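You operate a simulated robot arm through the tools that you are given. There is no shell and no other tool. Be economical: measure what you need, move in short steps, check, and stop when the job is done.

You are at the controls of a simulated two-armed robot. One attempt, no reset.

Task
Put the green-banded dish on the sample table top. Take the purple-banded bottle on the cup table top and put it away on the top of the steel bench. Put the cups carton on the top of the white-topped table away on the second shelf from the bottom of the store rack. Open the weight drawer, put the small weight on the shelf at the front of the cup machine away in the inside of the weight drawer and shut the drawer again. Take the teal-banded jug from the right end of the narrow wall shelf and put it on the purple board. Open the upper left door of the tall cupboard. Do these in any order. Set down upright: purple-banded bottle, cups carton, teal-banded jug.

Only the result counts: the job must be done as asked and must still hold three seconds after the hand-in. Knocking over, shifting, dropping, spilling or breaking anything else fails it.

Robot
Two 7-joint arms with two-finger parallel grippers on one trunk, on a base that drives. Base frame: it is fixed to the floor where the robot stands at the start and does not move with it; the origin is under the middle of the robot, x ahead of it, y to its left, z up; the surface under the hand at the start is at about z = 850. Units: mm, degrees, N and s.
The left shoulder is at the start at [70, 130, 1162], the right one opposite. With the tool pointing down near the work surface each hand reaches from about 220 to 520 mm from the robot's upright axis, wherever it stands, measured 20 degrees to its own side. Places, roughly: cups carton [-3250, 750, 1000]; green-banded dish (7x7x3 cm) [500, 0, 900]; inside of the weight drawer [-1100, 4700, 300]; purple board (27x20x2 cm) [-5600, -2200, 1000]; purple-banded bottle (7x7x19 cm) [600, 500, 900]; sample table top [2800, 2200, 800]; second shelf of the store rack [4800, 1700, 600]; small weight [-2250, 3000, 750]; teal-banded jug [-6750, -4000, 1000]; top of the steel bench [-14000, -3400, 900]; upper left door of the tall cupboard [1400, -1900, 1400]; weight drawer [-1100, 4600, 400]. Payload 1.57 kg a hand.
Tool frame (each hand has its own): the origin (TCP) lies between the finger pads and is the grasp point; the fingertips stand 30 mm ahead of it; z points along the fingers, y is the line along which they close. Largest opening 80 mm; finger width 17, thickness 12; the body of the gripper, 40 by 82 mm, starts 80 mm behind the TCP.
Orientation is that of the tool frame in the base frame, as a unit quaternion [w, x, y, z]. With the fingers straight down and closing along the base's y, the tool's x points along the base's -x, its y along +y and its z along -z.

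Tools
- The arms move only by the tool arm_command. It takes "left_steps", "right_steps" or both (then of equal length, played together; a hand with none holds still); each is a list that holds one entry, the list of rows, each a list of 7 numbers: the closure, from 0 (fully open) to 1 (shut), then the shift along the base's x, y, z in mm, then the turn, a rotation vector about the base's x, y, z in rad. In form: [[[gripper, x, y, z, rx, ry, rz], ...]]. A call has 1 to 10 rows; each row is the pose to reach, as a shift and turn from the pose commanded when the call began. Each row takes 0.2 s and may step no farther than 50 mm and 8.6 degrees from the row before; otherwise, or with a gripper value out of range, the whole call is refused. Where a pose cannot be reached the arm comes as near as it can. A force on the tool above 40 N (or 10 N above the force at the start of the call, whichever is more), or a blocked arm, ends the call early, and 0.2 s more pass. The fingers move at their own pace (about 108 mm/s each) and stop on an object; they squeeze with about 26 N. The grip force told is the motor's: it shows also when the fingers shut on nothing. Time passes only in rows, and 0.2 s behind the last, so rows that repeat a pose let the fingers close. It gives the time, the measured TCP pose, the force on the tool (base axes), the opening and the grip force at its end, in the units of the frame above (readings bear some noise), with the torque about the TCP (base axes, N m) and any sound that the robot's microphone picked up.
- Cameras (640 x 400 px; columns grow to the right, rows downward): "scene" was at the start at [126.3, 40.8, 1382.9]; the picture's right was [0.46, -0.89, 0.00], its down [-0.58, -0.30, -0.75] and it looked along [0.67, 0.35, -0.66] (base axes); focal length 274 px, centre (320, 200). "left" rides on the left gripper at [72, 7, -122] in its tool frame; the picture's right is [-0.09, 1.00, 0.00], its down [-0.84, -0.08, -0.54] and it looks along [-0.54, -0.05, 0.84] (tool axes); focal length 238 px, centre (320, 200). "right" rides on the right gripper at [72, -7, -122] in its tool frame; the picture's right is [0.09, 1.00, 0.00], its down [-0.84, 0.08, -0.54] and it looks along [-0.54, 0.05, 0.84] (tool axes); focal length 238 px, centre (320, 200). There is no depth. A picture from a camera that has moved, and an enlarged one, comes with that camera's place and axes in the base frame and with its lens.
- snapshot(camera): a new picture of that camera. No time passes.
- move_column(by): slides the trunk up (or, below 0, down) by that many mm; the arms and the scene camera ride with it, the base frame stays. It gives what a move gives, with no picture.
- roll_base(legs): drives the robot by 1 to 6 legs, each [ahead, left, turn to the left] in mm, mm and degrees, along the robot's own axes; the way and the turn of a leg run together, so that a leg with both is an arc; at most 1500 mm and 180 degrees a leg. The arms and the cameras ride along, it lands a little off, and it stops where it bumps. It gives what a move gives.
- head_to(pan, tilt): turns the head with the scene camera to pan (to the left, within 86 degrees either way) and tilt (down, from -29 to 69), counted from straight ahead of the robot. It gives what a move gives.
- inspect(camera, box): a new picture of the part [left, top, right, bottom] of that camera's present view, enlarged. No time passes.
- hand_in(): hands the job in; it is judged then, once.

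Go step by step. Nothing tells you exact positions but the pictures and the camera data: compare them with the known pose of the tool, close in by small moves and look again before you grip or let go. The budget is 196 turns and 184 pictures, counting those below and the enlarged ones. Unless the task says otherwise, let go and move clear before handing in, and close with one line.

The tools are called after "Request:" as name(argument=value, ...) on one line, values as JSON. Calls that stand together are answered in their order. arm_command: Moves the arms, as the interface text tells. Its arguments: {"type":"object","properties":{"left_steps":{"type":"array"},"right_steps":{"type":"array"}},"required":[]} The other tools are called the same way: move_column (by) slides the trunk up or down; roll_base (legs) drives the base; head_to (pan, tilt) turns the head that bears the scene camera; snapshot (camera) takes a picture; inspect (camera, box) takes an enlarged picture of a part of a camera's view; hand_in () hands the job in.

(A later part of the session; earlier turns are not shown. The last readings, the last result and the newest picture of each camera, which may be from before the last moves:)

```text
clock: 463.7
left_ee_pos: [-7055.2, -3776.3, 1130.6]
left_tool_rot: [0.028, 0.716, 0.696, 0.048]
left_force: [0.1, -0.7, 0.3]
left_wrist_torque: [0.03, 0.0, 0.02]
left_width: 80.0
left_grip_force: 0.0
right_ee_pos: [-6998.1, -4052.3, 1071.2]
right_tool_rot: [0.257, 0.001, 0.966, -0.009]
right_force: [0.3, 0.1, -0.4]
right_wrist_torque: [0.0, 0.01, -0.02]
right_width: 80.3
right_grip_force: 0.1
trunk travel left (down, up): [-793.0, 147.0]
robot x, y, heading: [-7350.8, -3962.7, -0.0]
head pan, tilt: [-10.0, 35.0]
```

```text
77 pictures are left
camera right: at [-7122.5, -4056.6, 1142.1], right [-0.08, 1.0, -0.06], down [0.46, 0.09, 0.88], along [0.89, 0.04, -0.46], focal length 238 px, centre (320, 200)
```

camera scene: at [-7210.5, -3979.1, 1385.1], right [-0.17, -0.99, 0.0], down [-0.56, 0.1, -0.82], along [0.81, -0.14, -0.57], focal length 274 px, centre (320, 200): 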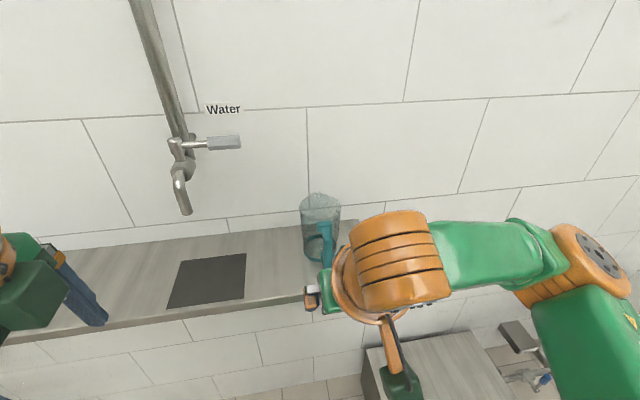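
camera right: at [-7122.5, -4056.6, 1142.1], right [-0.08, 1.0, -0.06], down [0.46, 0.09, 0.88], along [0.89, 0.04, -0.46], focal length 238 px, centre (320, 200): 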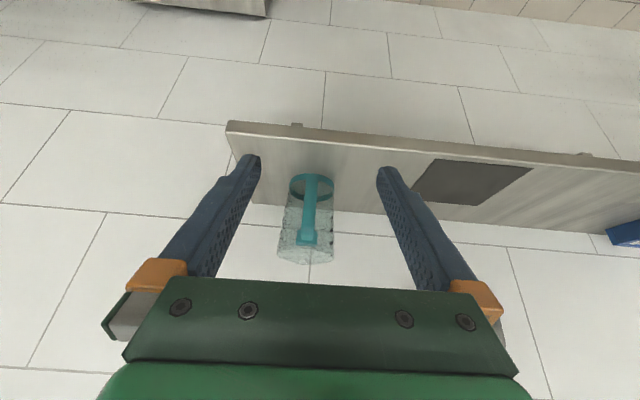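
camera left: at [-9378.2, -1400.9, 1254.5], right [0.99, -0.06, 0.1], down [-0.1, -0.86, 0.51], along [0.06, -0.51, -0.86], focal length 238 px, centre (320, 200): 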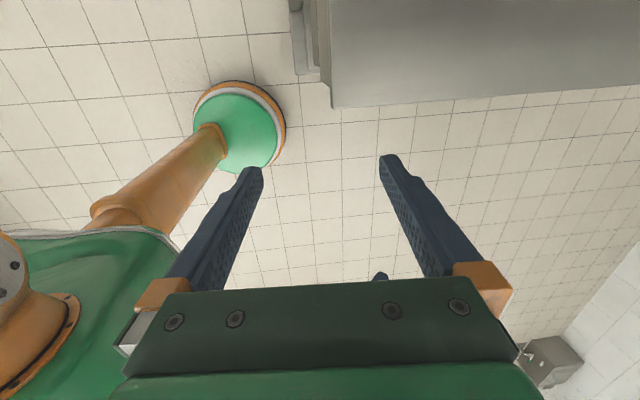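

I place the jug's base at about [-6810, -4055, 962], which puts the handle bar near x = -6870. I bring the hand just short of it and check.

Request:
roll_base(legs=[[40, 0, 0]])

Request:
arm_command(right_steps=[[[0, 15, -2, -15, 0, 0, 0], [0, 30, -3, -30, 0, 0, 0], [0, 45, -4, -36, 0, 0, 0]]])

Request:
snapshot(camera="right")

Request:
inspect(camera="scene", box=[260, 170, 420, 290])

```text
clock: 464.6
left_ee_pos: [-7023.3, -3775.6, 1133.0]
left_tool_rot: [0.031, 0.715, 0.696, 0.051]
left_force: [-1.1, -0.2, 1.3]
left_wrist_torque: [0.01, -0.08, 0.0]
left_width: 80.2
left_grip_force: 0.0
right_ee_pos: [-6964.9, -4052.1, 1075.6]
right_tool_rot: [0.26, 0.0, 0.966, -0.009]
right_force: [-1.0, 0.4, -0.3]
right_wrist_torque: [-0.01, -0.09, -0.02]
right_width: 80.2
right_grip_force: 0.1
trunk travel left (down, up): [-793.0, 147.0]
robot x, y, heading: [-7308.1, -3966.0, 0.3]
head pan, tilt: [-10.0, 35.0]
```

```text
clock: 465.4
left_ee_pos: [-7015.7, -3776.8, 1131.0]
left_tool_rot: [0.027, 0.716, 0.696, 0.048]
left_force: [-0.2, -0.9, -0.3]
left_wrist_torque: [-0.01, -0.01, 0.01]
left_width: 79.7
left_grip_force: 0.1
right_ee_pos: [-6911.8, -4054.1, 1034.0]
right_tool_rot: [0.257, -0.001, 0.966, -0.009]
right_force: [1.1, -0.1, -0.7]
right_wrist_torque: [0.02, -0.02, -0.01]
right_width: 79.9
right_grip_force: 0.1
trunk travel left (down, up): [-793.0, 147.0]
robot x, y, heading: [-7310.6, -3967.7, 0.2]
head pan, tilt: [-10.0, 35.0]
```

```text
76 pictures are left
camera right: at [-7035.8, -4059.1, 1105.8], right [-0.08, 1.0, -0.06], down [0.46, 0.09, 0.88], along [0.89, 0.04, -0.46], focal length 238 px, centre (320, 200)
```

right: 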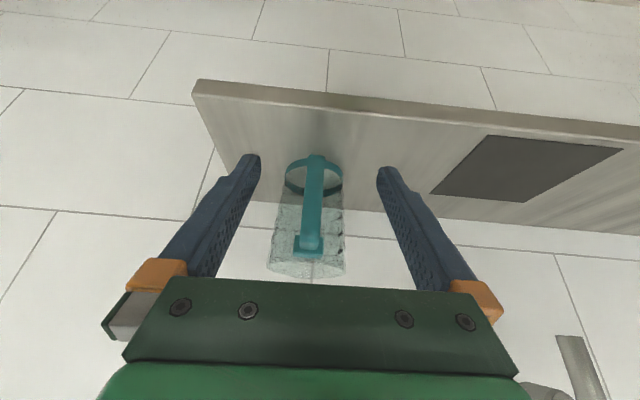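

```text
3.33 times, centred on (340, 230) of scene
camera zoom: at [-7169.9, -3978.9, 1384.9], right [-0.17, -0.99, 0.0], down [-0.57, 0.1, -0.82], along [0.81, -0.14, -0.57], focal length 914 px, centre (253, 100)
```

zoom: 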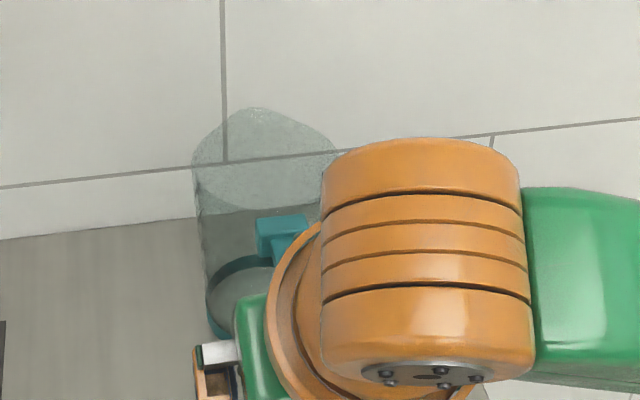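

The bar looks to be at about x = -6840. I move forward 45 mm more and look again.

Request:
arm_command(right_steps=[[[0, 22, -2, 0, 0, 0, 0], [0, 45, -4, 0, 0, 0, 0], [0, 45, -4, 0, 0, 0, 0]]])

Request:
snapshot(camera="right")

Request:
snapshot(camera="left")

```text
clock: 466.1
left_ee_pos: [-7015.7, -3776.3, 1131.4]
left_tool_rot: [0.028, 0.715, 0.697, 0.049]
left_force: [-0.2, 0.0, 0.6]
left_wrist_torque: [0.0, 0.01, 0.01]
left_width: 79.8
left_grip_force: 0.1
right_ee_pos: [-6868.4, -4057.3, 1035.2]
right_tool_rot: [0.257, 0.0, 0.966, -0.009]
right_force: [0.5, -0.1, 0.9]
right_wrist_torque: [-0.04, -0.02, 0.01]
right_width: 80.0
right_grip_force: 0.1
trunk travel left (down, up): [-793.0, 147.0]
robot x, y, heading: [-7309.0, -3963.7, 0.2]
head pan, tilt: [-10.0, 35.0]
```

```text
74 pictures are left
camera right: at [-6992.6, -4062.3, 1105.7], right [-0.08, 1.0, -0.06], down [0.46, 0.09, 0.88], along [0.89, 0.04, -0.46], focal length 238 px, centre (320, 200)
```

right: 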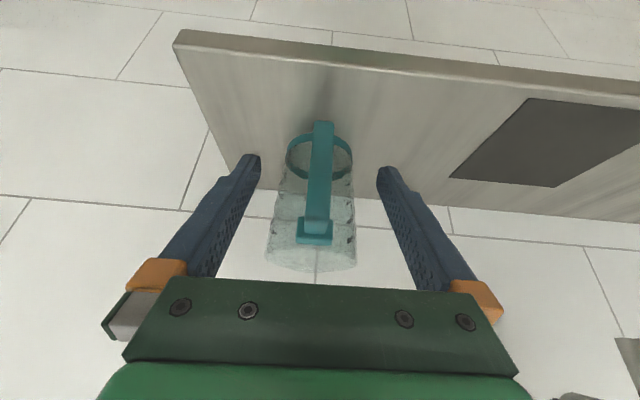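

```text
73 pictures are left
camera left: at [-7020.3, -3706.6, 1255.7], right [0.99, -0.12, 0.1], down [-0.16, -0.85, 0.51], along [0.03, -0.51, -0.86], focal length 238 px, centre (320, 200)
```

left: 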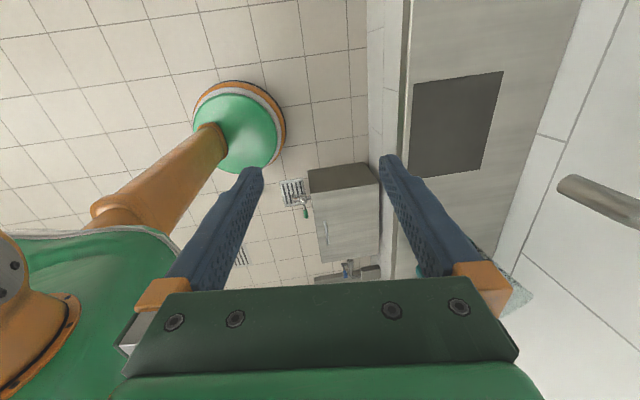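

The jug is narrower than I thought, about 66–70 mm, so I can grip its body. I tilt the hand back to 45 degrees for the shelf placing later and go 25 mm closer.

Request:
arm_command(right_steps=[[[0, -5, 0, 0, 0, -0.09, 0], [0, -5, 0, 2, 0, -0.18, 0], [0, 5, -1, 4, 0, -0.262, 0], [0, 22, -1, 4, 0, -0.262, 0], [0, 22, -1, 4, 0, -0.262, 0]]])

Request:
snapshot(camera="right")

```text
clock: 467.4
left_ee_pos: [-7016.0, -3775.8, 1130.6]
left_tool_rot: [0.028, 0.716, 0.696, 0.049]
left_force: [-0.1, 0.4, 0.1]
left_wrist_torque: [0.02, 0.03, 0.0]
left_width: 80.0
left_grip_force: 0.0
right_ee_pos: [-6847.4, -4058.5, 1040.1]
right_tool_rot: [0.381, 0.001, 0.924, -0.009]
right_force: [-0.7, 0.0, -0.6]
right_wrist_torque: [-0.02, 0.0, 0.04]
right_width: 80.1
right_grip_force: 0.1
trunk travel left (down, up): [-793.0, 147.0]
robot x, y, heading: [-7304.6, -3967.1, 0.3]
head pan, tilt: [-10.0, 35.0]
```

```text
72 pictures are left
camera right: at [-6985.0, -4064.0, 1075.9], right [-0.06, 1.0, -0.08], down [0.21, 0.09, 0.97], along [0.98, 0.04, -0.22], focal length 238 px, centre (320, 200)
```

right: 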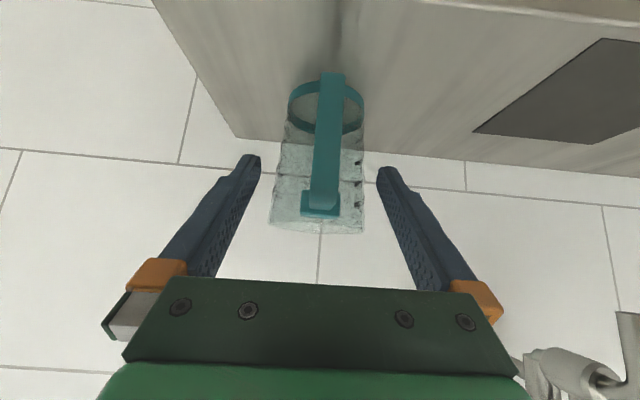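

Well aligned sideways. I move in around the jug body and slightly down, then close.

Request:
arm_command(right_steps=[[[0, 17, 0, -5, 0, 0, 0], [0, 33, 0, -12, 0, 0, 0], [0, 34, 0, -18, 0, 0, 0], [0, 34, 0, -18, 0, 0, 0]]])

Request:
snapshot(camera="right")

```text
clock: 468.4
left_ee_pos: [-7015.9, -3775.4, 1131.1]
left_tool_rot: [0.029, 0.716, 0.696, 0.048]
left_force: [-0.4, 0.3, -0.3]
left_wrist_torque: [-0.01, -0.02, 0.02]
left_width: 79.8
left_grip_force: 0.0
right_ee_pos: [-6811.9, -4060.4, 1022.8]
right_tool_rot: [0.381, 0.001, 0.924, -0.009]
right_force: [-0.3, -0.8, 1.4]
right_wrist_torque: [0.01, 0.0, 0.0]
right_width: 80.1
right_grip_force: 0.2
trunk travel left (down, up): [-793.0, 147.0]
robot x, y, heading: [-7309.3, -3965.2, 0.4]
head pan, tilt: [-10.0, 35.0]
```

```text
71 pictures are left
camera right: at [-6950.6, -4065.2, 1058.8], right [-0.06, 1.0, -0.08], down [0.21, 0.09, 0.97], along [0.98, 0.04, -0.22], focal length 238 px, centre (320, 200)
```

right: 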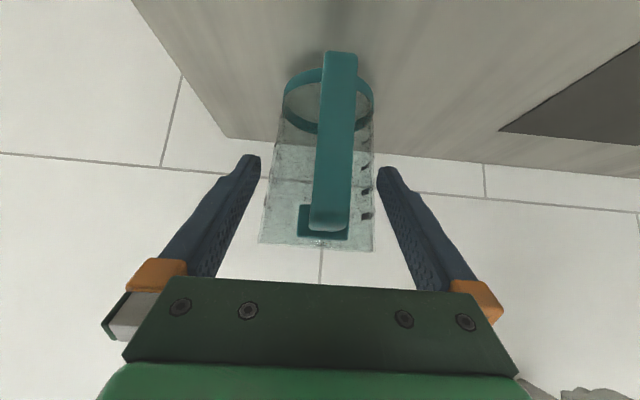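

Rechecking, the jug is wider and farther than that, with its axis near x = -6770, so gripping the handle bar at about x = -6831 is right after all. I back out, set the 30-degree tilt again and straddle the bar.

Request:
arm_command(right_steps=[[[0, -25, 2, 0, 0, 0, 0], [0, -50, 4, 0, 0, 0.09, 0], [0, -52, 4, -8, 0, 0.18, 0], [0, -48, 4, -16, 0, 0.262, 0], [0, -38, 4, -22, 0, 0.262, 0], [0, -30, 4, -23, 0, 0.262, 0], [0, -30, 4, -23, 0, 0.262, 0]]])

Request:
snapshot(camera="right")

Request:
inspect(camera="scene", box=[260, 170, 420, 290])

```text
clock: 469.9
left_ee_pos: [-7015.0, -3775.4, 1131.2]
left_tool_rot: [0.028, 0.716, 0.696, 0.049]
left_force: [-0.6, 0.1, 0.7]
left_wrist_torque: [-0.01, -0.05, 0.01]
left_width: 79.9
left_grip_force: 0.1
right_ee_pos: [-6843.5, -4057.5, 998.0]
right_tool_rot: [0.257, 0.0, 0.966, -0.01]
right_force: [0.6, -0.4, 0.7]
right_wrist_torque: [0.0, -0.05, -0.03]
right_width: 80.1
right_grip_force: 0.1
trunk travel left (down, up): [-793.0, 147.0]
robot x, y, heading: [-7308.8, -3965.6, 0.1]
head pan, tilt: [-10.0, 35.0]
```

```text
70 pictures are left
camera right: at [-6967.1, -4061.8, 1068.2], right [-0.08, 1.0, -0.06], down [0.46, 0.09, 0.88], along [0.89, 0.04, -0.46], focal length 238 px, centre (320, 200)
```

right: 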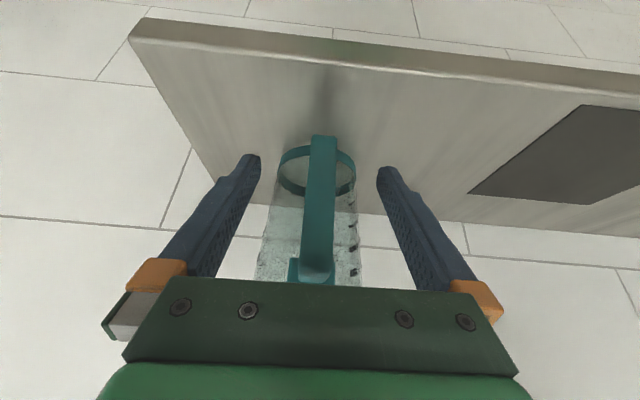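

```text
3.33 times, centred on (340, 230) of scene
camera zoom: at [-7171.0, -3978.9, 1385.0], right [-0.17, -0.99, 0.0], down [-0.57, 0.1, -0.82], along [0.81, -0.14, -0.57], focal length 914 px, centre (253, 100)
```

zoom: 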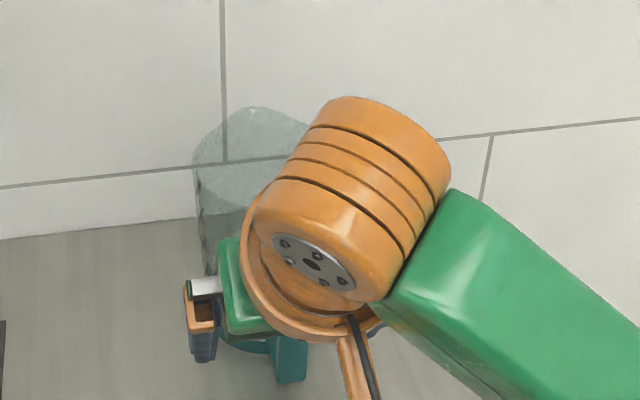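

The bar is centred between the fingers. I close on it and check.

Request:
arm_command(right_steps=[[[0.4, 0, 0, 0, 0, 0, 0], [0.7, 0, 0, 0, 0, 0, 0], [1, 0, 0, 0, 0, 0, 0], [1, 0, 0, 0, 0, 0, 0]]])

Request:
snapshot(camera="right")

```text
clock: 470.9
left_ee_pos: [-7016.4, -3776.1, 1130.3]
left_tool_rot: [0.028, 0.715, 0.697, 0.048]
left_force: [0.1, -0.1, 1.2]
left_wrist_torque: [0.0, -0.01, 0.0]
left_width: 80.1
left_grip_force: 0.1
right_ee_pos: [-6843.9, -4056.4, 998.4]
right_tool_rot: [0.257, 0.0, 0.966, -0.009]
right_force: [0.1, 1.0, 0.8]
right_wrist_torque: [0.08, -0.14, -0.01]
right_width: 14.1
right_grip_force: 26.4
trunk travel left (down, up): [-793.0, 147.0]
robot x, y, heading: [-7312.2, -3965.1, 0.0]
head pan, tilt: [-10.0, 35.0]
```

```text
68 pictures are left
camera right: at [-6967.3, -4061.5, 1068.4], right [-0.08, 1.0, -0.06], down [0.46, 0.09, 0.88], along [0.89, 0.04, -0.46], focal length 238 px, centre (320, 200)
```

right: 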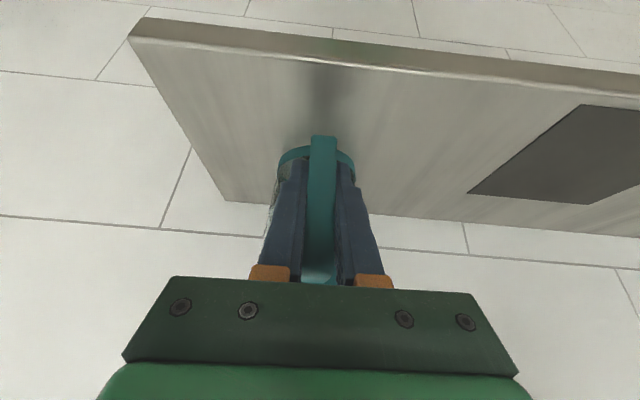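

The handle is gripped (14 mm). I lift a little and check that the jug stays upright.

Request:
arm_command(right_steps=[[[1, 0, 0, 5, 0, 0, 0], [1, 0, 0, 15, 0, 0, 0], [1, 0, 0, 30, 0, 0, 0], [1, 0, 0, 30, 0, 0, 0]]])

Request:
snapshot(camera="right")

Request:
inspect(camera="scene", box=[260, 150, 420, 290])

```text
clock: 471.9
left_ee_pos: [-7016.3, -3776.6, 1131.9]
left_tool_rot: [0.029, 0.716, 0.696, 0.049]
left_force: [0.9, -0.9, -0.4]
left_wrist_torque: [0.01, -0.01, -0.01]
left_width: 80.2
left_grip_force: 0.2
right_ee_pos: [-6842.4, -4056.3, 1027.6]
right_tool_rot: [0.257, 0.0, 0.966, -0.01]
right_force: [-0.4, 0.1, -0.8]
right_wrist_torque: [0.0, 0.05, 0.01]
right_width: 14.3
right_grip_force: 26.0
trunk travel left (down, up): [-793.0, 147.0]
robot x, y, heading: [-7304.8, -3968.2, -0.0]
head pan, tilt: [-10.0, 35.0]
```

```text
67 pictures are left
camera right: at [-6966.3, -4060.6, 1098.7], right [-0.08, 1.0, -0.06], down [0.46, 0.09, 0.88], along [0.89, 0.04, -0.46], focal length 238 px, centre (320, 200)
```

right: 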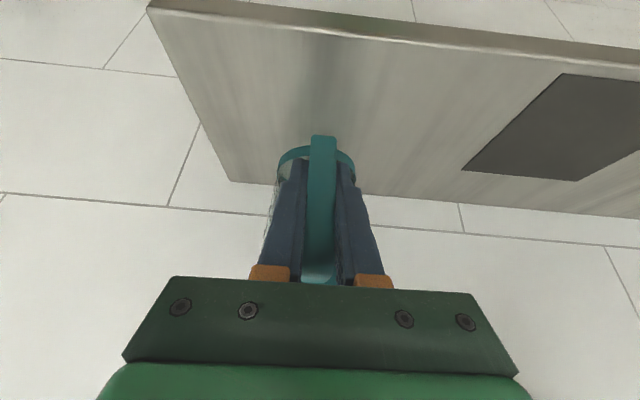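

```text
2.86 times, centred on (340, 220) of scene
camera zoom: at [-7170.6, -3979.1, 1385.0], right [-0.17, -0.99, 0.0], down [-0.57, 0.1, -0.82], along [0.81, -0.14, -0.57], focal length 783 px, centre (263, 143)
```

zoom: 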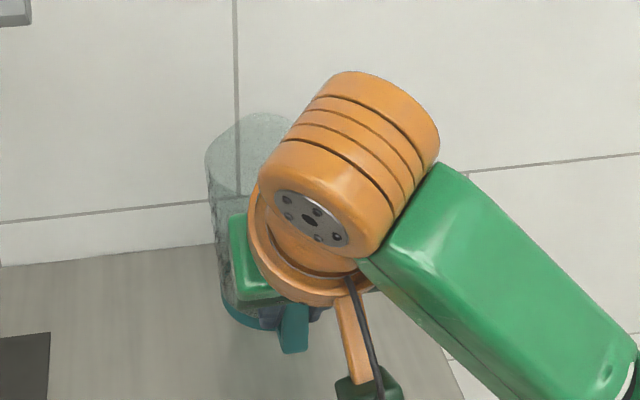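

The jug hangs upright. I raise and draw it in, then drive toward the Drying rack.

Request:
arm_command(right_steps=[[[1, 0, 0, 25, 0, 0, 0], [1, -30, 0, 50, 0, 0, 0], [1, -65, 0, 65, 0, 0, 0], [1, -100, 0, 70, 0, 0, 0]]])

Request:
roll_base(legs=[[-120, 0, 0], [0, 1500, 0], [0, 1030, 0]])

Request:
head_to(pan=-10, tilt=25)

Request:
snapshot(camera="scene")

```text
clock: 472.9
left_ee_pos: [-7017.6, -3776.6, 1131.0]
left_tool_rot: [0.028, 0.716, 0.696, 0.048]
left_force: [0.2, 0.3, -1.3]
left_wrist_torque: [-0.01, -0.03, 0.01]
left_width: 80.0
left_grip_force: 0.1
right_ee_pos: [-6943.5, -4058.0, 1099.2]
right_tool_rot: [0.257, 0.0, 0.966, -0.009]
right_force: [0.1, 0.1, -0.3]
right_wrist_torque: [-0.02, 0.01, -0.03]
right_width: 14.0
right_grip_force: 26.5
trunk travel left (down, up): [-793.0, 147.0]
robot x, y, heading: [-7307.2, -3965.9, 0.2]
head pan, tilt: [-10.0, 35.0]
```

```text
clock: 485.1
left_ee_pos: [-7181.3, -1454.0, 1132.2]
left_tool_rot: [0.025, 0.684, 0.728, 0.05]
left_force: [0.9, -1.1, 0.0]
left_wrist_torque: [0.03, -0.01, -0.03]
left_width: 79.9
left_grip_force: 0.0
right_ee_pos: [-7082.2, -1728.8, 1098.4]
right_tool_rot: [0.257, -0.042, 0.966, 0.001]
right_force: [0.1, -0.8, -0.1]
right_wrist_torque: [0.04, 0.03, 0.01]
right_width: 14.0
right_grip_force: 26.2
trunk travel left (down, up): [-793.0, 147.0]
robot x, y, heading: [-7453.5, -1667.2, 5.0]
head pan, tilt: [-10.0, 35.0]
stopped in leg 3: the robot was blocked; the commanded pose is now the measured one
```

```text
clock: 485.9
left_ee_pos: [-7179.8, -1451.5, 1132.0]
left_tool_rot: [0.025, 0.684, 0.728, 0.05]
left_force: [-0.4, -0.3, -0.2]
left_wrist_torque: [-0.02, 0.03, 0.02]
left_width: 79.9
left_grip_force: 0.1
right_ee_pos: [-7080.7, -1727.7, 1098.1]
right_tool_rot: [0.258, -0.042, 0.965, 0.002]
right_force: [0.4, -0.3, -0.8]
right_wrist_torque: [-0.01, 0.03, 0.01]
right_width: 14.2
right_grip_force: 26.1
trunk travel left (down, up): [-793.0, 147.0]
robot x, y, heading: [-7457.8, -1668.7, 5.1]
head pan, tilt: [-10.0, 25.0]
```

```text
65 pictures are left
camera scene: at [-7312.0, -1669.2, 1400.7], right [-0.08, -1.0, 0.0], down [-0.42, 0.04, -0.91], along [0.9, -0.08, -0.42], focal length 274 px, centre (320, 200)
```

scene: 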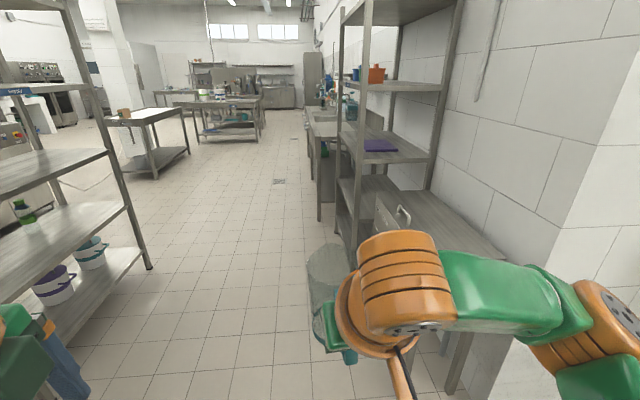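

The machine's corner blocked my left side again; I ease away. The Drying rack with the purple board is ahead on the right, and I continue east.

Request:
roll_base(legs=[[100, -50, -5], [600, 0, 0], [0, 150, 0], [1250, 0, 0]])

Request:
head_to(pan=-80, tilt=30)

Request:
snapshot(camera="scene")

```text
clock: 496.9
left_ee_pos: [-5220.7, -1366.4, 1131.3]
left_tool_rot: [0.028, 0.718, 0.694, 0.047]
left_force: [-0.1, 0.7, -0.7]
left_wrist_torque: [0.0, 0.01, -0.02]
left_width: 79.9
left_grip_force: 0.0
right_ee_pos: [-5150.7, -1650.0, 1099.9]
right_tool_rot: [0.257, 0.004, 0.966, -0.012]
right_force: [0.1, 0.4, -0.7]
right_wrist_torque: [0.03, 0.05, 0.0]
right_width: 14.1
right_grip_force: 26.2
trunk travel left (down, up): [-793.0, 147.0]
robot x, y, heading: [-5516.0, -1556.4, -0.1]
head pan, tilt: [-10.0, 25.0]
```

```text
clock: 498.3
left_ee_pos: [-5220.4, -1367.3, 1130.7]
left_tool_rot: [0.029, 0.718, 0.693, 0.048]
left_force: [0.3, 0.0, 0.0]
left_wrist_torque: [0.01, 0.05, 0.01]
left_width: 80.1
left_grip_force: 0.0
right_ee_pos: [-5148.7, -1650.5, 1099.4]
right_tool_rot: [0.256, 0.004, 0.966, -0.01]
right_force: [0.4, 0.1, -0.5]
right_wrist_torque: [-0.02, 0.07, -0.01]
right_width: 14.0
right_grip_force: 26.5
trunk travel left (down, up): [-793.0, 147.0]
robot x, y, heading: [-5517.5, -1554.1, -0.5]
head pan, tilt: [-80.0, 30.0]
```

```text
64 pictures are left
camera scene: at [-5448.4, -1642.4, 1392.8], right [-0.99, -0.17, 0.0], down [-0.09, 0.49, -0.87], along [0.15, -0.85, -0.5], focal length 274 px, centre (320, 200)
```

scene: 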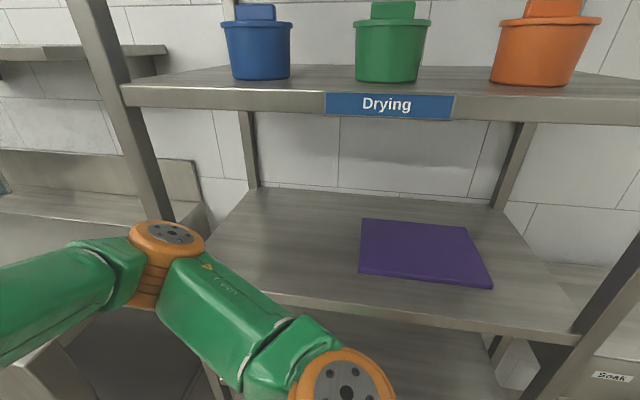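

The board's centre is about [-5590, -2183], with its front edge at y = -2082 and the shelf edge at y = -2009. I step away a bit and turn to face the rack.

Request:
roll_base(legs=[[15, 140, 0.3], [0, 0, -90]])

Request:
head_to(pan=0, tilt=30)

Request:
snapshot(camera="scene")

Request:
snapshot(camera="right")

```text
clock: 503.4
left_ee_pos: [-5305.5, -1703.5, 1131.1]
left_tool_rot: [0.054, 0.998, -0.004, 0.014]
left_force: [0.1, -0.2, 0.6]
left_wrist_torque: [-0.02, -0.04, 0.04]
left_width: 79.9
left_grip_force: 0.1
right_ee_pos: [-5585.9, -1782.5, 1097.7]
right_tool_rot: [0.177, 0.677, 0.69, -0.187]
right_force: [1.2, -0.1, -0.6]
right_wrist_torque: [0.04, 0.03, 0.02]
right_width: 14.2
right_grip_force: 25.5
trunk travel left (down, up): [-793.0, 147.0]
robot x, y, heading: [-5500.1, -1412.8, -88.8]
head pan, tilt: [-80.0, 30.0]
```

```text
clock: 504.9
left_ee_pos: [-5304.9, -1703.6, 1130.0]
left_tool_rot: [0.055, 0.998, -0.004, 0.015]
left_force: [-1.4, -0.3, 0.2]
left_wrist_torque: [-0.01, 0.0, 0.0]
left_width: 79.9
left_grip_force: 0.0
right_ee_pos: [-5585.4, -1782.0, 1099.3]
right_tool_rot: [0.178, 0.677, 0.689, -0.187]
right_force: [0.0, 0.8, -0.5]
right_wrist_torque: [0.05, 0.01, 0.0]
right_width: 14.3
right_grip_force: 26.1
trunk travel left (down, up): [-793.0, 147.0]
robot x, y, heading: [-5502.1, -1409.9, -88.7]
head pan, tilt: [0.0, 30.0]
```

```text
63 pictures are left
camera scene: at [-5496.2, -1552.7, 1392.8], right [-1.0, -0.02, 0.0], down [-0.01, 0.5, -0.87], along [0.02, -0.87, -0.5], focal length 274 px, centre (320, 200)
```

scene: 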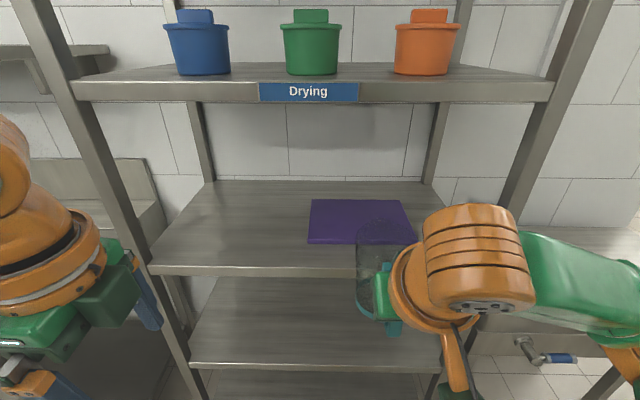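

```text
62 pictures are left
camera right: at [-5593.7, -1659.1, 1169.4], right [0.99, 0.09, -0.06], down [0.1, -0.46, 0.88], along [0.05, -0.89, -0.46], focal length 238 px, centre (320, 200)
```

right: 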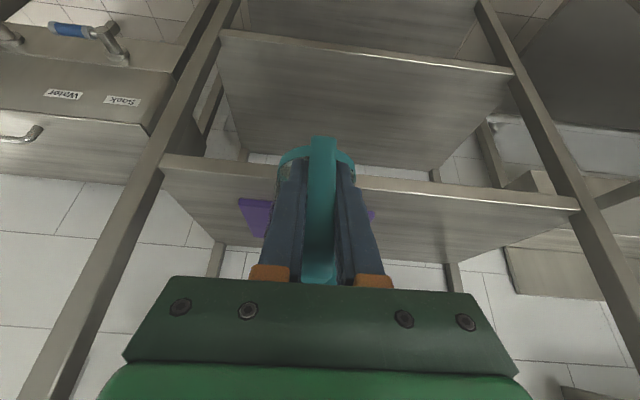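

I advance with the jug above shelf height and look again.

Request:
roll_base(legs=[[200, 0, -1.2]])

Request:
snapshot(camera="scene")

```text
clock: 506.5
left_ee_pos: [-5307.0, -1903.1, 1131.7]
left_tool_rot: [0.057, 0.998, -0.014, 0.014]
left_force: [0.2, -0.7, 0.1]
left_wrist_torque: [0.01, 0.0, -0.03]
left_width: 80.2
left_grip_force: 0.1
right_ee_pos: [-5590.3, -1977.5, 1100.2]
right_tool_rot: [0.176, 0.683, 0.683, -0.189]
right_force: [-0.3, -0.2, -0.9]
right_wrist_torque: [0.03, -0.03, -0.03]
right_width: 14.2
right_grip_force: 26.5
trunk travel left (down, up): [-793.0, 147.0]
robot x, y, heading: [-5503.6, -1610.8, -89.8]
head pan, tilt: [0.0, 30.0]
```

```text
61 pictures are left
camera scene: at [-5496.6, -1748.1, 1393.2], right [-1.0, 0.0, 0.0], down [0.0, 0.5, -0.87], along [0.0, -0.87, -0.5], focal length 274 px, centre (320, 200)
```

scene: 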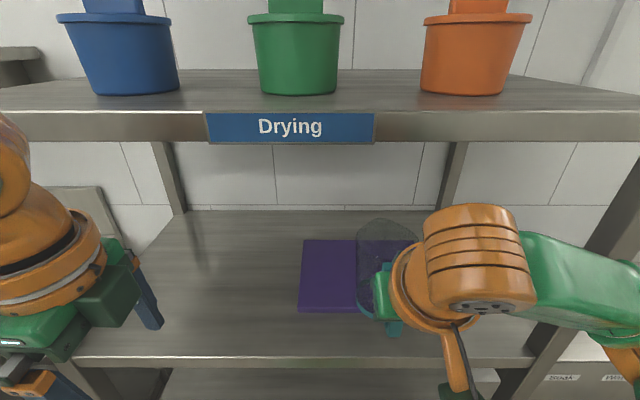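

I lower the jug a little first, then advance over the board.

Request:
arm_command(right_steps=[[[1, 0, 0, -25, 0, 0, 0], [1, 0, 0, -50, 0, 0, 0], [1, 0, -35, -52, 0, 0, 0], [1, 0, -70, -52, 0, 0, 0], [1, 0, -103, -52, 0, 0, 0], [1, 0, -103, -52, 0, 0, 0]]])

Request:
snapshot(camera="scene")

Request:
snapshot(camera="right")

```text
clock: 507.9
left_ee_pos: [-5308.2, -1906.9, 1129.7]
left_tool_rot: [0.054, 0.998, -0.014, 0.013]
left_force: [0.7, 1.0, 0.0]
left_wrist_torque: [0.01, -0.01, 0.04]
left_width: 79.9
left_grip_force: 0.1
right_ee_pos: [-5590.1, -2082.4, 1045.5]
right_tool_rot: [0.175, 0.684, 0.683, -0.189]
right_force: [-0.6, -0.6, 0.1]
right_wrist_torque: [0.04, 0.01, 0.03]
right_width: 14.0
right_grip_force: 25.9
trunk travel left (down, up): [-793.0, 147.0]
robot x, y, heading: [-5492.3, -1614.8, -89.8]
head pan, tilt: [0.0, 30.0]
```

```text
60 pictures are left
camera scene: at [-5496.6, -1751.7, 1392.8], right [-1.0, 0.0, 0.0], down [0.0, 0.5, -0.87], along [0.0, -0.87, -0.5], focal length 274 px, centre (320, 200)
```

scene: 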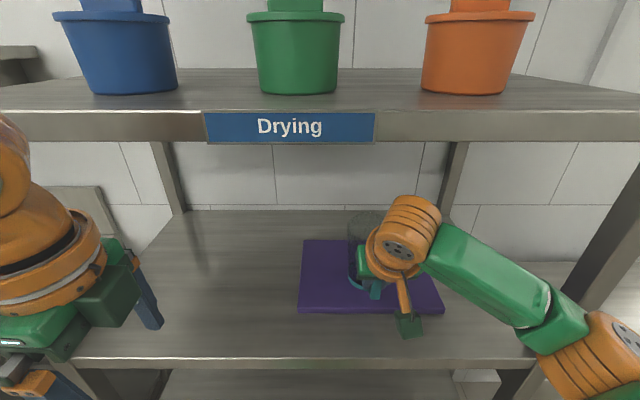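

```text
59 pictures are left
camera right: at [-5595.3, -1958.9, 1117.0], right [1.0, 0.07, -0.06], down [0.09, -0.46, 0.88], along [0.04, -0.89, -0.46], focal length 238 px, centre (320, 200)
```

right: 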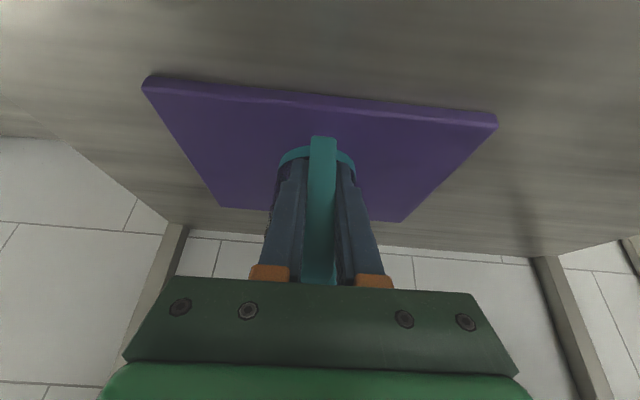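

The jug is over the middle of the board. I lower it gently until it touches.

Request:
arm_command(right_steps=[[[1, 0, 0, -8, 0, 0, 0], [1, 0, 0, -16, 0, 0, 0]]])

Request:
inspect(camera="scene", box=[280, 190, 480, 340])

```text
clock: 508.5
left_ee_pos: [-5307.5, -1899.1, 1133.6]
left_tool_rot: [0.058, 0.998, -0.014, 0.014]
left_force: [-0.5, 0.0, 0.0]
left_wrist_torque: [0.0, -0.01, 0.01]
left_width: 79.9
left_grip_force: 0.0
right_ee_pos: [-5590.0, -2075.9, 1035.8]
right_tool_rot: [0.178, 0.682, 0.682, -0.192]
right_force: [0.5, 5.8, 20.7]
right_wrist_torque: [-0.61, -0.06, -0.01]
right_width: 14.9
right_grip_force: 26.0
trunk travel left (down, up): [-793.0, 147.0]
robot x, y, heading: [-5496.6, -1614.4, -89.8]
head pan, tilt: [0.0, 30.0]
```

```text
2.67 times, centred on (380, 265) of scene
camera zoom: at [-5495.7, -1742.6, 1394.1], right [-1.0, 0.0, 0.0], down [0.0, 0.49, -0.87], along [0.0, -0.87, -0.49], focal length 731 px, centre (160, 27)
```

zoom: 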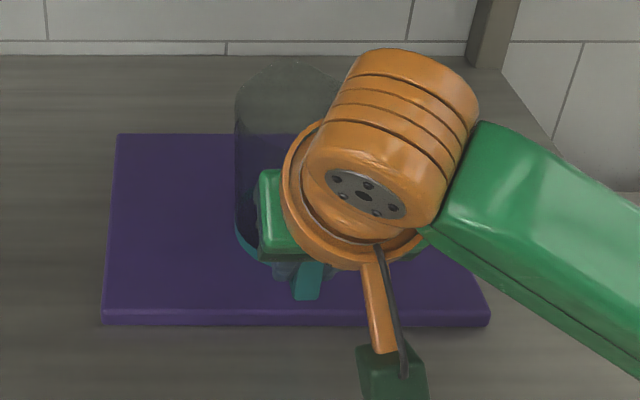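

It touches. I ease up until the push is gone, then open.

Request:
arm_command(right_steps=[[[1, 0, 0, 4, 0, 0, 0], [1, 0, 0, 6, 0, 0, 0], [1, 0, 0, 6, 0, 0, 0]]])

```text
clock: 509.3
left_ee_pos: [-5308.1, -1907.6, 1131.3]
left_tool_rot: [0.054, 0.998, -0.014, 0.014]
left_force: [0.2, -0.3, 0.6]
left_wrist_torque: [-0.01, 0.02, -0.03]
left_width: 79.8
left_grip_force: 0.0
right_ee_pos: [-5591.4, -2082.6, 1035.7]
right_tool_rot: [0.175, 0.683, 0.683, -0.188]
right_force: [-0.4, 0.2, -0.9]
right_wrist_torque: [0.08, -0.01, 0.0]
right_width: 14.1
right_grip_force: 25.8
trunk travel left (down, up): [-793.0, 147.0]
robot x, y, heading: [-5499.7, -1616.2, -90.0]
head pan, tilt: [0.0, 30.0]
```

Request:
arm_command(right_steps=[[[1, 0, 0, -2, 0, 0, 0], [1, 0, 0, -3, 0, 0, 0], [1, 0, 0, -3, 0, 0, 0]]])

```text
clock: 510.1
left_ee_pos: [-5308.1, -1906.7, 1131.3]
left_tool_rot: [0.055, 0.998, -0.014, 0.014]
left_force: [0.6, 0.2, -0.1]
left_wrist_torque: [-0.03, -0.02, -0.01]
left_width: 80.2
left_grip_force: 0.1
right_ee_pos: [-5591.1, -2081.8, 1035.8]
right_tool_rot: [0.177, 0.684, 0.682, -0.19]
right_force: [-0.8, -3.8, 9.2]
right_wrist_torque: [-0.61, 0.05, -0.04]
right_width: 14.4
right_grip_force: 25.4
trunk travel left (down, up): [-793.0, 147.0]
robot x, y, heading: [-5493.1, -1611.7, -90.0]
head pan, tilt: [0.0, 30.0]
```

Light contact now. I open and withdraw straight back.

Request:
arm_command(right_steps=[[[1, 0, 0, 2, 0, 0, 0], [0.7, 0, 0, 2, 0, 0, 0], [0.4, 0, 0, 2, 0, 0, 0], [0.2, 0, 0, 3, 0, 0, 0], [0.2, 0, 25, 5, 0, 0, 0], [0.2, 0, 60, 8, 0, 0, 0], [0.2, 0, 100, 10, 0, 0, 0], [0.2, 0, 140, 15, 0, 0, 0]]])

Request:
snapshot(camera="scene")

```text
clock: 511.9
left_ee_pos: [-5307.9, -1904.9, 1132.7]
left_tool_rot: [0.056, 0.998, -0.015, 0.014]
left_force: [-0.4, -0.3, 0.1]
left_wrist_torque: [-0.01, 0.03, 0.0]
left_width: 79.7
left_grip_force: 0.1
right_ee_pos: [-5591.0, -1942.1, 1049.3]
right_tool_rot: [0.174, 0.684, 0.683, -0.189]
right_force: [0.5, -0.5, 0.0]
right_wrist_torque: [-0.03, 0.0, -0.01]
right_width: 64.3
right_grip_force: 0.0
trunk travel left (down, up): [-793.0, 147.0]
robot x, y, heading: [-5494.0, -1611.5, -89.9]
head pan, tilt: [0.0, 30.0]
```

```text
57 pictures are left
camera scene: at [-5496.2, -1750.1, 1392.9], right [-1.0, 0.0, 0.0], down [0.0, 0.5, -0.87], along [0.0, -0.87, -0.5], focal length 274 px, centre (320, 200)
```

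scene: 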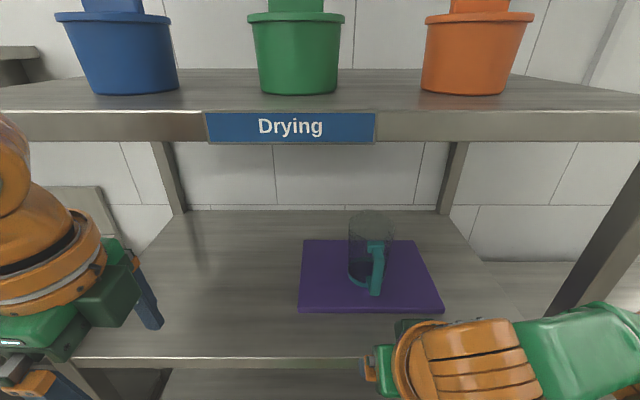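

The jug stands upright on the purple board. Next is the carton: I drive east and then north to the west end of the white-topped table.

Request:
roll_base(legs=[[-250, 0, 0], [0, 0, 90], [1500, 0, 0], [130, 0, 0], [0, 1500, 0], [0, 300, 0]])

Request:
head_to(pan=10, tilt=35)

Request:
snapshot(camera="scene")

```text
clock: 534.3
left_ee_pos: [-3443.2, 573.3, 1131.7]
left_tool_rot: [0.03, 0.74, 0.671, 0.048]
left_force: [0.2, 0.1, 0.6]
left_wrist_torque: [0.03, -0.01, 0.01]
left_width: 80.0
left_grip_force: 0.0
right_ee_pos: [-3427.7, 287.5, 1048.7]
right_tool_rot: [0.257, 0.034, 0.966, -0.017]
right_force: [-0.7, 0.5, 0.3]
right_wrist_torque: [0.01, -0.02, -0.02]
right_width: 64.3
right_grip_force: 0.1
trunk travel left (down, up): [-793.0, 147.0]
robot x, y, heading: [-3749.6, 403.5, -3.9]
head pan, tilt: [0.0, 30.0]
```

```text
clock: 535.0
left_ee_pos: [-3443.4, 575.1, 1130.7]
left_tool_rot: [0.03, 0.74, 0.671, 0.047]
left_force: [0.1, -0.7, 0.3]
left_wrist_torque: [-0.02, 0.01, 0.0]
left_width: 80.0
left_grip_force: 0.0
right_ee_pos: [-3427.3, 290.1, 1048.3]
right_tool_rot: [0.257, 0.035, 0.966, -0.019]
right_force: [0.4, 0.1, -0.9]
right_wrist_torque: [0.0, -0.03, 0.04]
right_width: 64.2
right_grip_force: 0.0
trunk travel left (down, up): [-793.0, 147.0]
robot x, y, heading: [-3750.2, 403.4, -3.9]
head pan, tilt: [10.0, 35.0]
```

```text
56 pictures are left
camera scene: at [-3610.7, 413.7, 1385.0], right [0.1, -0.99, 0.0], down [-0.57, -0.06, -0.82], along [0.81, 0.09, -0.57], focal length 274 px, centre (320, 200)
```

scene: 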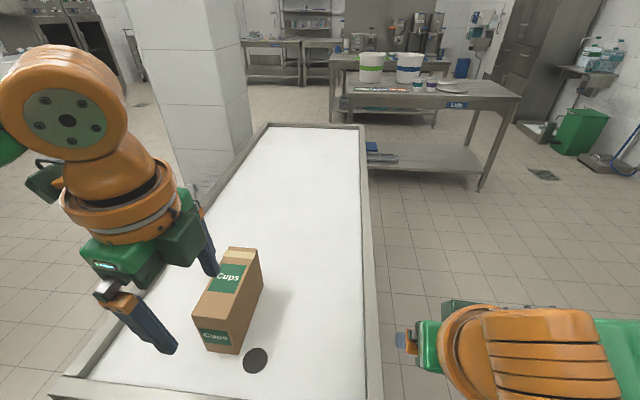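

The carton is centred at about [-3284, 631], base z near 840, top near 951. I line the base up.

Request:
roll_base(legs=[[-60, 0, 3.9], [0, 310, 0]])

Request:
head_to(pan=-5, tilt=40)

Request:
snapshot(camera="scene")

```text
clock: 537.6
left_ee_pos: [-3515.6, 894.6, 1130.5]
left_tool_rot: [0.028, 0.717, 0.694, 0.049]
left_force: [0.1, -0.8, -0.2]
left_wrist_torque: [0.01, 0.03, -0.04]
left_width: 79.9
left_grip_force: 0.0
right_ee_pos: [-3481.4, 612.9, 1049.0]
right_tool_rot: [0.256, 0.001, 0.967, -0.009]
right_force: [0.1, 0.0, 0.7]
right_wrist_torque: [-0.03, 0.01, 0.0]
right_width: 64.3
right_grip_force: 0.1
trunk travel left (down, up): [-793.0, 147.0]
robot x, y, heading: [-3807.2, 706.5, -0.1]
head pan, tilt: [10.0, 35.0]
```

```text
clock: 538.4
left_ee_pos: [-3517.7, 897.6, 1129.7]
left_tool_rot: [0.028, 0.716, 0.695, 0.048]
left_force: [-0.4, -0.7, -0.1]
left_wrist_torque: [0.01, -0.01, 0.01]
left_width: 80.2
left_grip_force: 0.1
right_ee_pos: [-3480.7, 614.1, 1048.5]
right_tool_rot: [0.258, 0.002, 0.966, -0.01]
right_force: [-0.8, 0.3, -0.4]
right_wrist_torque: [0.01, 0.03, 0.03]
right_width: 63.8
right_grip_force: 0.1
trunk travel left (down, up): [-793.0, 147.0]
robot x, y, heading: [-3810.4, 708.0, 0.1]
head pan, tilt: [-5.0, 40.0]
```

```text
55 pictures are left
camera scene: at [-3673.6, 702.7, 1377.5], right [-0.09, -1.0, 0.0], down [-0.64, 0.06, -0.77], along [0.76, -0.07, -0.64], focal length 274 px, centre (320, 200)
```

scene: 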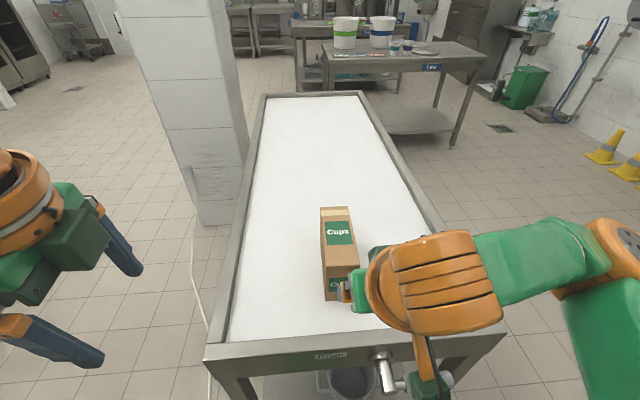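

I pitch the right hand to 45 degrees and bring it in front of the carton.

Request:
arm_command(right_steps=[[[0, 10, 4, -25, 0, -0.09, 0], [0, 20, 8, -50, 0, -0.18, 0], [0, 30, 12, -80, 0, -0.262, 0], [0, 40, 16, -105, 0, -0.262, 0], [0, 50, 18, -125, 0, -0.262, 0], [0, 50, 18, -125, 0, -0.262, 0]]])

Request:
snapshot(camera="right")

```text
clock: 539.8
left_ee_pos: [-3516.0, 897.7, 1130.9]
left_tool_rot: [0.028, 0.716, 0.695, 0.048]
left_force: [0.6, -0.4, 0.0]
left_wrist_torque: [0.04, 0.0, 0.01]
left_width: 80.1
left_grip_force: 0.1
right_ee_pos: [-3429.4, 634.0, 924.1]
right_tool_rot: [0.382, 0.003, 0.924, -0.011]
right_force: [-0.1, -0.3, 0.6]
right_wrist_torque: [0.03, 0.0, -0.02]
right_width: 79.7
right_grip_force: 0.1
trunk travel left (down, up): [-793.0, 147.0]
robot x, y, heading: [-3810.3, 705.9, 0.2]
head pan, tilt: [-5.0, 40.0]
```

```text
54 pictures are left
camera right: at [-3567.6, 629.4, 960.6], right [-0.05, 1.0, -0.08], down [0.21, 0.09, 0.97], along [0.98, 0.03, -0.22], focal length 238 px, centre (320, 200)
```

right: 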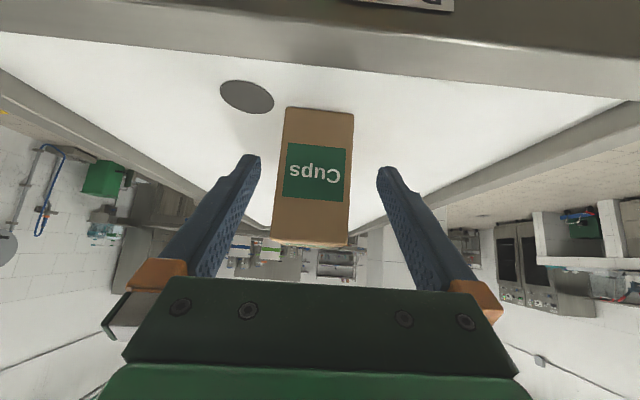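

The carton is well centred. I move in around it and close.

Request:
arm_command(right_steps=[[[0, 35, -2, 0, 0, 0, 0], [0, 70, -3, -2, 0, 0, 0], [0, 105, -4, -4, 0, 0, 0], [0, 128, -4, -4, 0, 0, 0], [0.3, 128, -4, -4, 0, 0, 0], [1, 128, -4, -4, 0, 0, 0], [1, 128, -4, -4, 0, 0, 0], [1, 128, -4, -4, 0, 0, 0]]])

Request:
snapshot(camera="right")

```text
clock: 541.6
left_ee_pos: [-3514.8, 896.5, 1130.4]
left_tool_rot: [0.029, 0.716, 0.696, 0.048]
left_force: [-0.1, -0.2, 0.5]
left_wrist_torque: [0.0, 0.01, -0.01]
left_width: 80.0
left_grip_force: 0.0
right_ee_pos: [-3301.6, 627.8, 920.3]
right_tool_rot: [0.381, 0.004, 0.925, -0.009]
right_force: [2.0, 0.6, -0.9]
right_wrist_torque: [0.15, 0.19, -0.12]
right_width: 66.2
right_grip_force: 26.0
trunk travel left (down, up): [-793.0, 147.0]
robot x, y, heading: [-3808.3, 709.1, 0.2]
head pan, tilt: [-5.0, 40.0]
```

```text
53 pictures are left
camera right: at [-3439.1, 624.8, 957.0], right [-0.05, 1.0, -0.08], down [0.21, 0.09, 0.97], along [0.98, 0.03, -0.22], focal length 238 px, centre (320, 200)
```

right: 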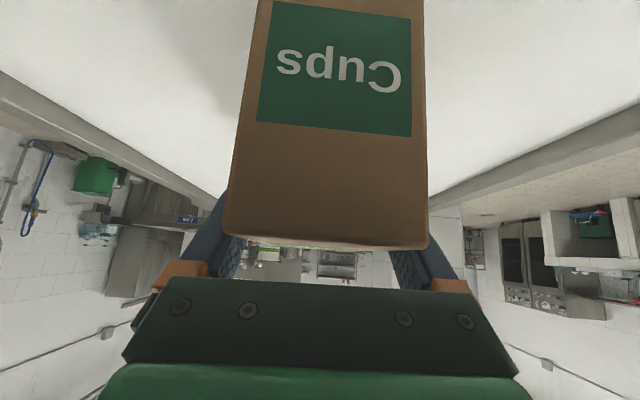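

The carton is gripped at 66 mm. I lift and draw it in.

Request:
arm_command(right_steps=[[[1, 0, 0, 10, 0, 0, 0], [1, 0, 0, 40, 0, 0, 0], [1, 0, 0, 80, 0, 0, 0], [1, 0, 0, 120, 0, 0, 0], [1, -35, 0, 130, 0, 0, 0], [1, -70, 0, 135, 0, 0, 0], [1, -110, 0, 135, 0, 0, 0]]])

Request:
snapshot(camera="right")

```text
clock: 543.2
left_ee_pos: [-3516.4, 896.3, 1131.1]
left_tool_rot: [0.028, 0.716, 0.696, 0.049]
left_force: [0.1, -0.8, -0.2]
left_wrist_torque: [-0.03, -0.01, -0.03]
left_width: 80.0
left_grip_force: 0.0
right_ee_pos: [-3413.0, 625.8, 1054.2]
right_tool_rot: [0.381, 0.003, 0.924, -0.011]
right_force: [0.2, 0.8, -2.6]
right_wrist_torque: [-0.02, 0.06, -0.04]
right_width: 65.7
right_grip_force: 25.8
trunk travel left (down, up): [-793.0, 147.0]
robot x, y, heading: [-3809.0, 707.4, -0.2]
head pan, tilt: [-5.0, 40.0]
```

```text
52 pictures are left
camera right: at [-3551.4, 621.1, 1090.5], right [-0.05, 1.0, -0.08], down [0.21, 0.09, 0.97], along [0.98, 0.03, -0.22], focal length 238 px, centre (320, 200)
```

right: 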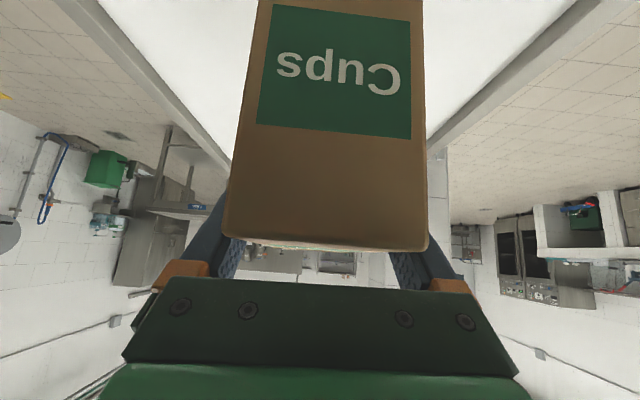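

The carton is held upright. I go south again, then east along the wall corridor.

Request:
roll_base(legs=[[-60, 0, 0], [0, -1500, 0], [0, -620, 0], [1400, 0, 0]])

```text
clock: 560.9
left_ee_pos: [-2200.8, -1231.8, 1130.7]
left_tool_rot: [0.028, 0.717, 0.695, 0.048]
left_force: [0.1, -0.3, -0.9]
left_wrist_torque: [-0.01, 0.02, -0.02]
left_width: 80.1
left_grip_force: 0.1
right_ee_pos: [-2097.7, -1501.9, 1054.0]
right_tool_rot: [0.38, 0.003, 0.925, -0.009]
right_force: [0.3, -0.3, -2.9]
right_wrist_torque: [-0.02, 0.05, 0.04]
right_width: 65.9
right_grip_force: 26.2
trunk travel left (down, up): [-793.0, 147.0]
robot x, y, heading: [-2494.5, -1418.3, 0.1]
head pan, tilt: [-5.0, 40.0]
```

Request:
roll_base(legs=[[1500, 0, 0], [1300, 0, 0]])

Request:
head_to(pan=0, tilt=15)

Request:
snapshot(camera="scene")

```text
clock: 574.5
left_ee_pos: [607.1, -1227.4, 1130.6]
left_tool_rot: [0.028, 0.718, 0.694, 0.048]
left_force: [-0.3, 0.2, -1.1]
left_wrist_torque: [-0.01, 0.0, -0.02]
left_width: 79.7
left_grip_force: 0.0
right_ee_pos: [710.0, -1499.0, 1053.9]
right_tool_rot: [0.382, 0.004, 0.924, -0.01]
right_force: [0.2, -0.2, -1.9]
right_wrist_torque: [0.01, 0.09, 0.01]
right_width: 65.8
right_grip_force: 26.0
trunk travel left (down, up): [-793.0, 147.0]
robot x, y, heading: [310.4, -1416.6, -0.3]
head pan, tilt: [-5.0, 40.0]
```

```text
clock: 575.4
left_ee_pos: [607.4, -1226.8, 1130.4]
left_tool_rot: [0.028, 0.717, 0.695, 0.048]
left_force: [0.0, 0.1, 0.1]
left_wrist_torque: [-0.01, 0.02, 0.01]
left_width: 79.9
left_grip_force: 0.0
right_ee_pos: [710.5, -1497.7, 1053.8]
right_tool_rot: [0.382, 0.004, 0.924, -0.01]
right_force: [0.4, 0.2, -3.1]
right_wrist_torque: [0.02, 0.06, -0.03]
right_width: 66.3
right_grip_force: 25.8
trunk travel left (down, up): [-793.0, 147.0]
robot x, y, heading: [310.0, -1412.6, -0.1]
head pan, tilt: [0.0, 15.0]
```

```text
51 pictures are left
camera scene: at [458.2, -1413.7, 1416.8], right [0.0, -1.0, 0.0], down [-0.26, 0.0, -0.97], along [0.97, 0.0, -0.26], focal length 274 px, centre (320, 200)
```

scene: 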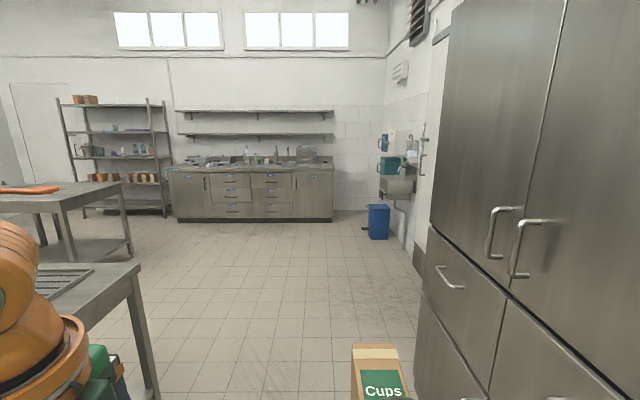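

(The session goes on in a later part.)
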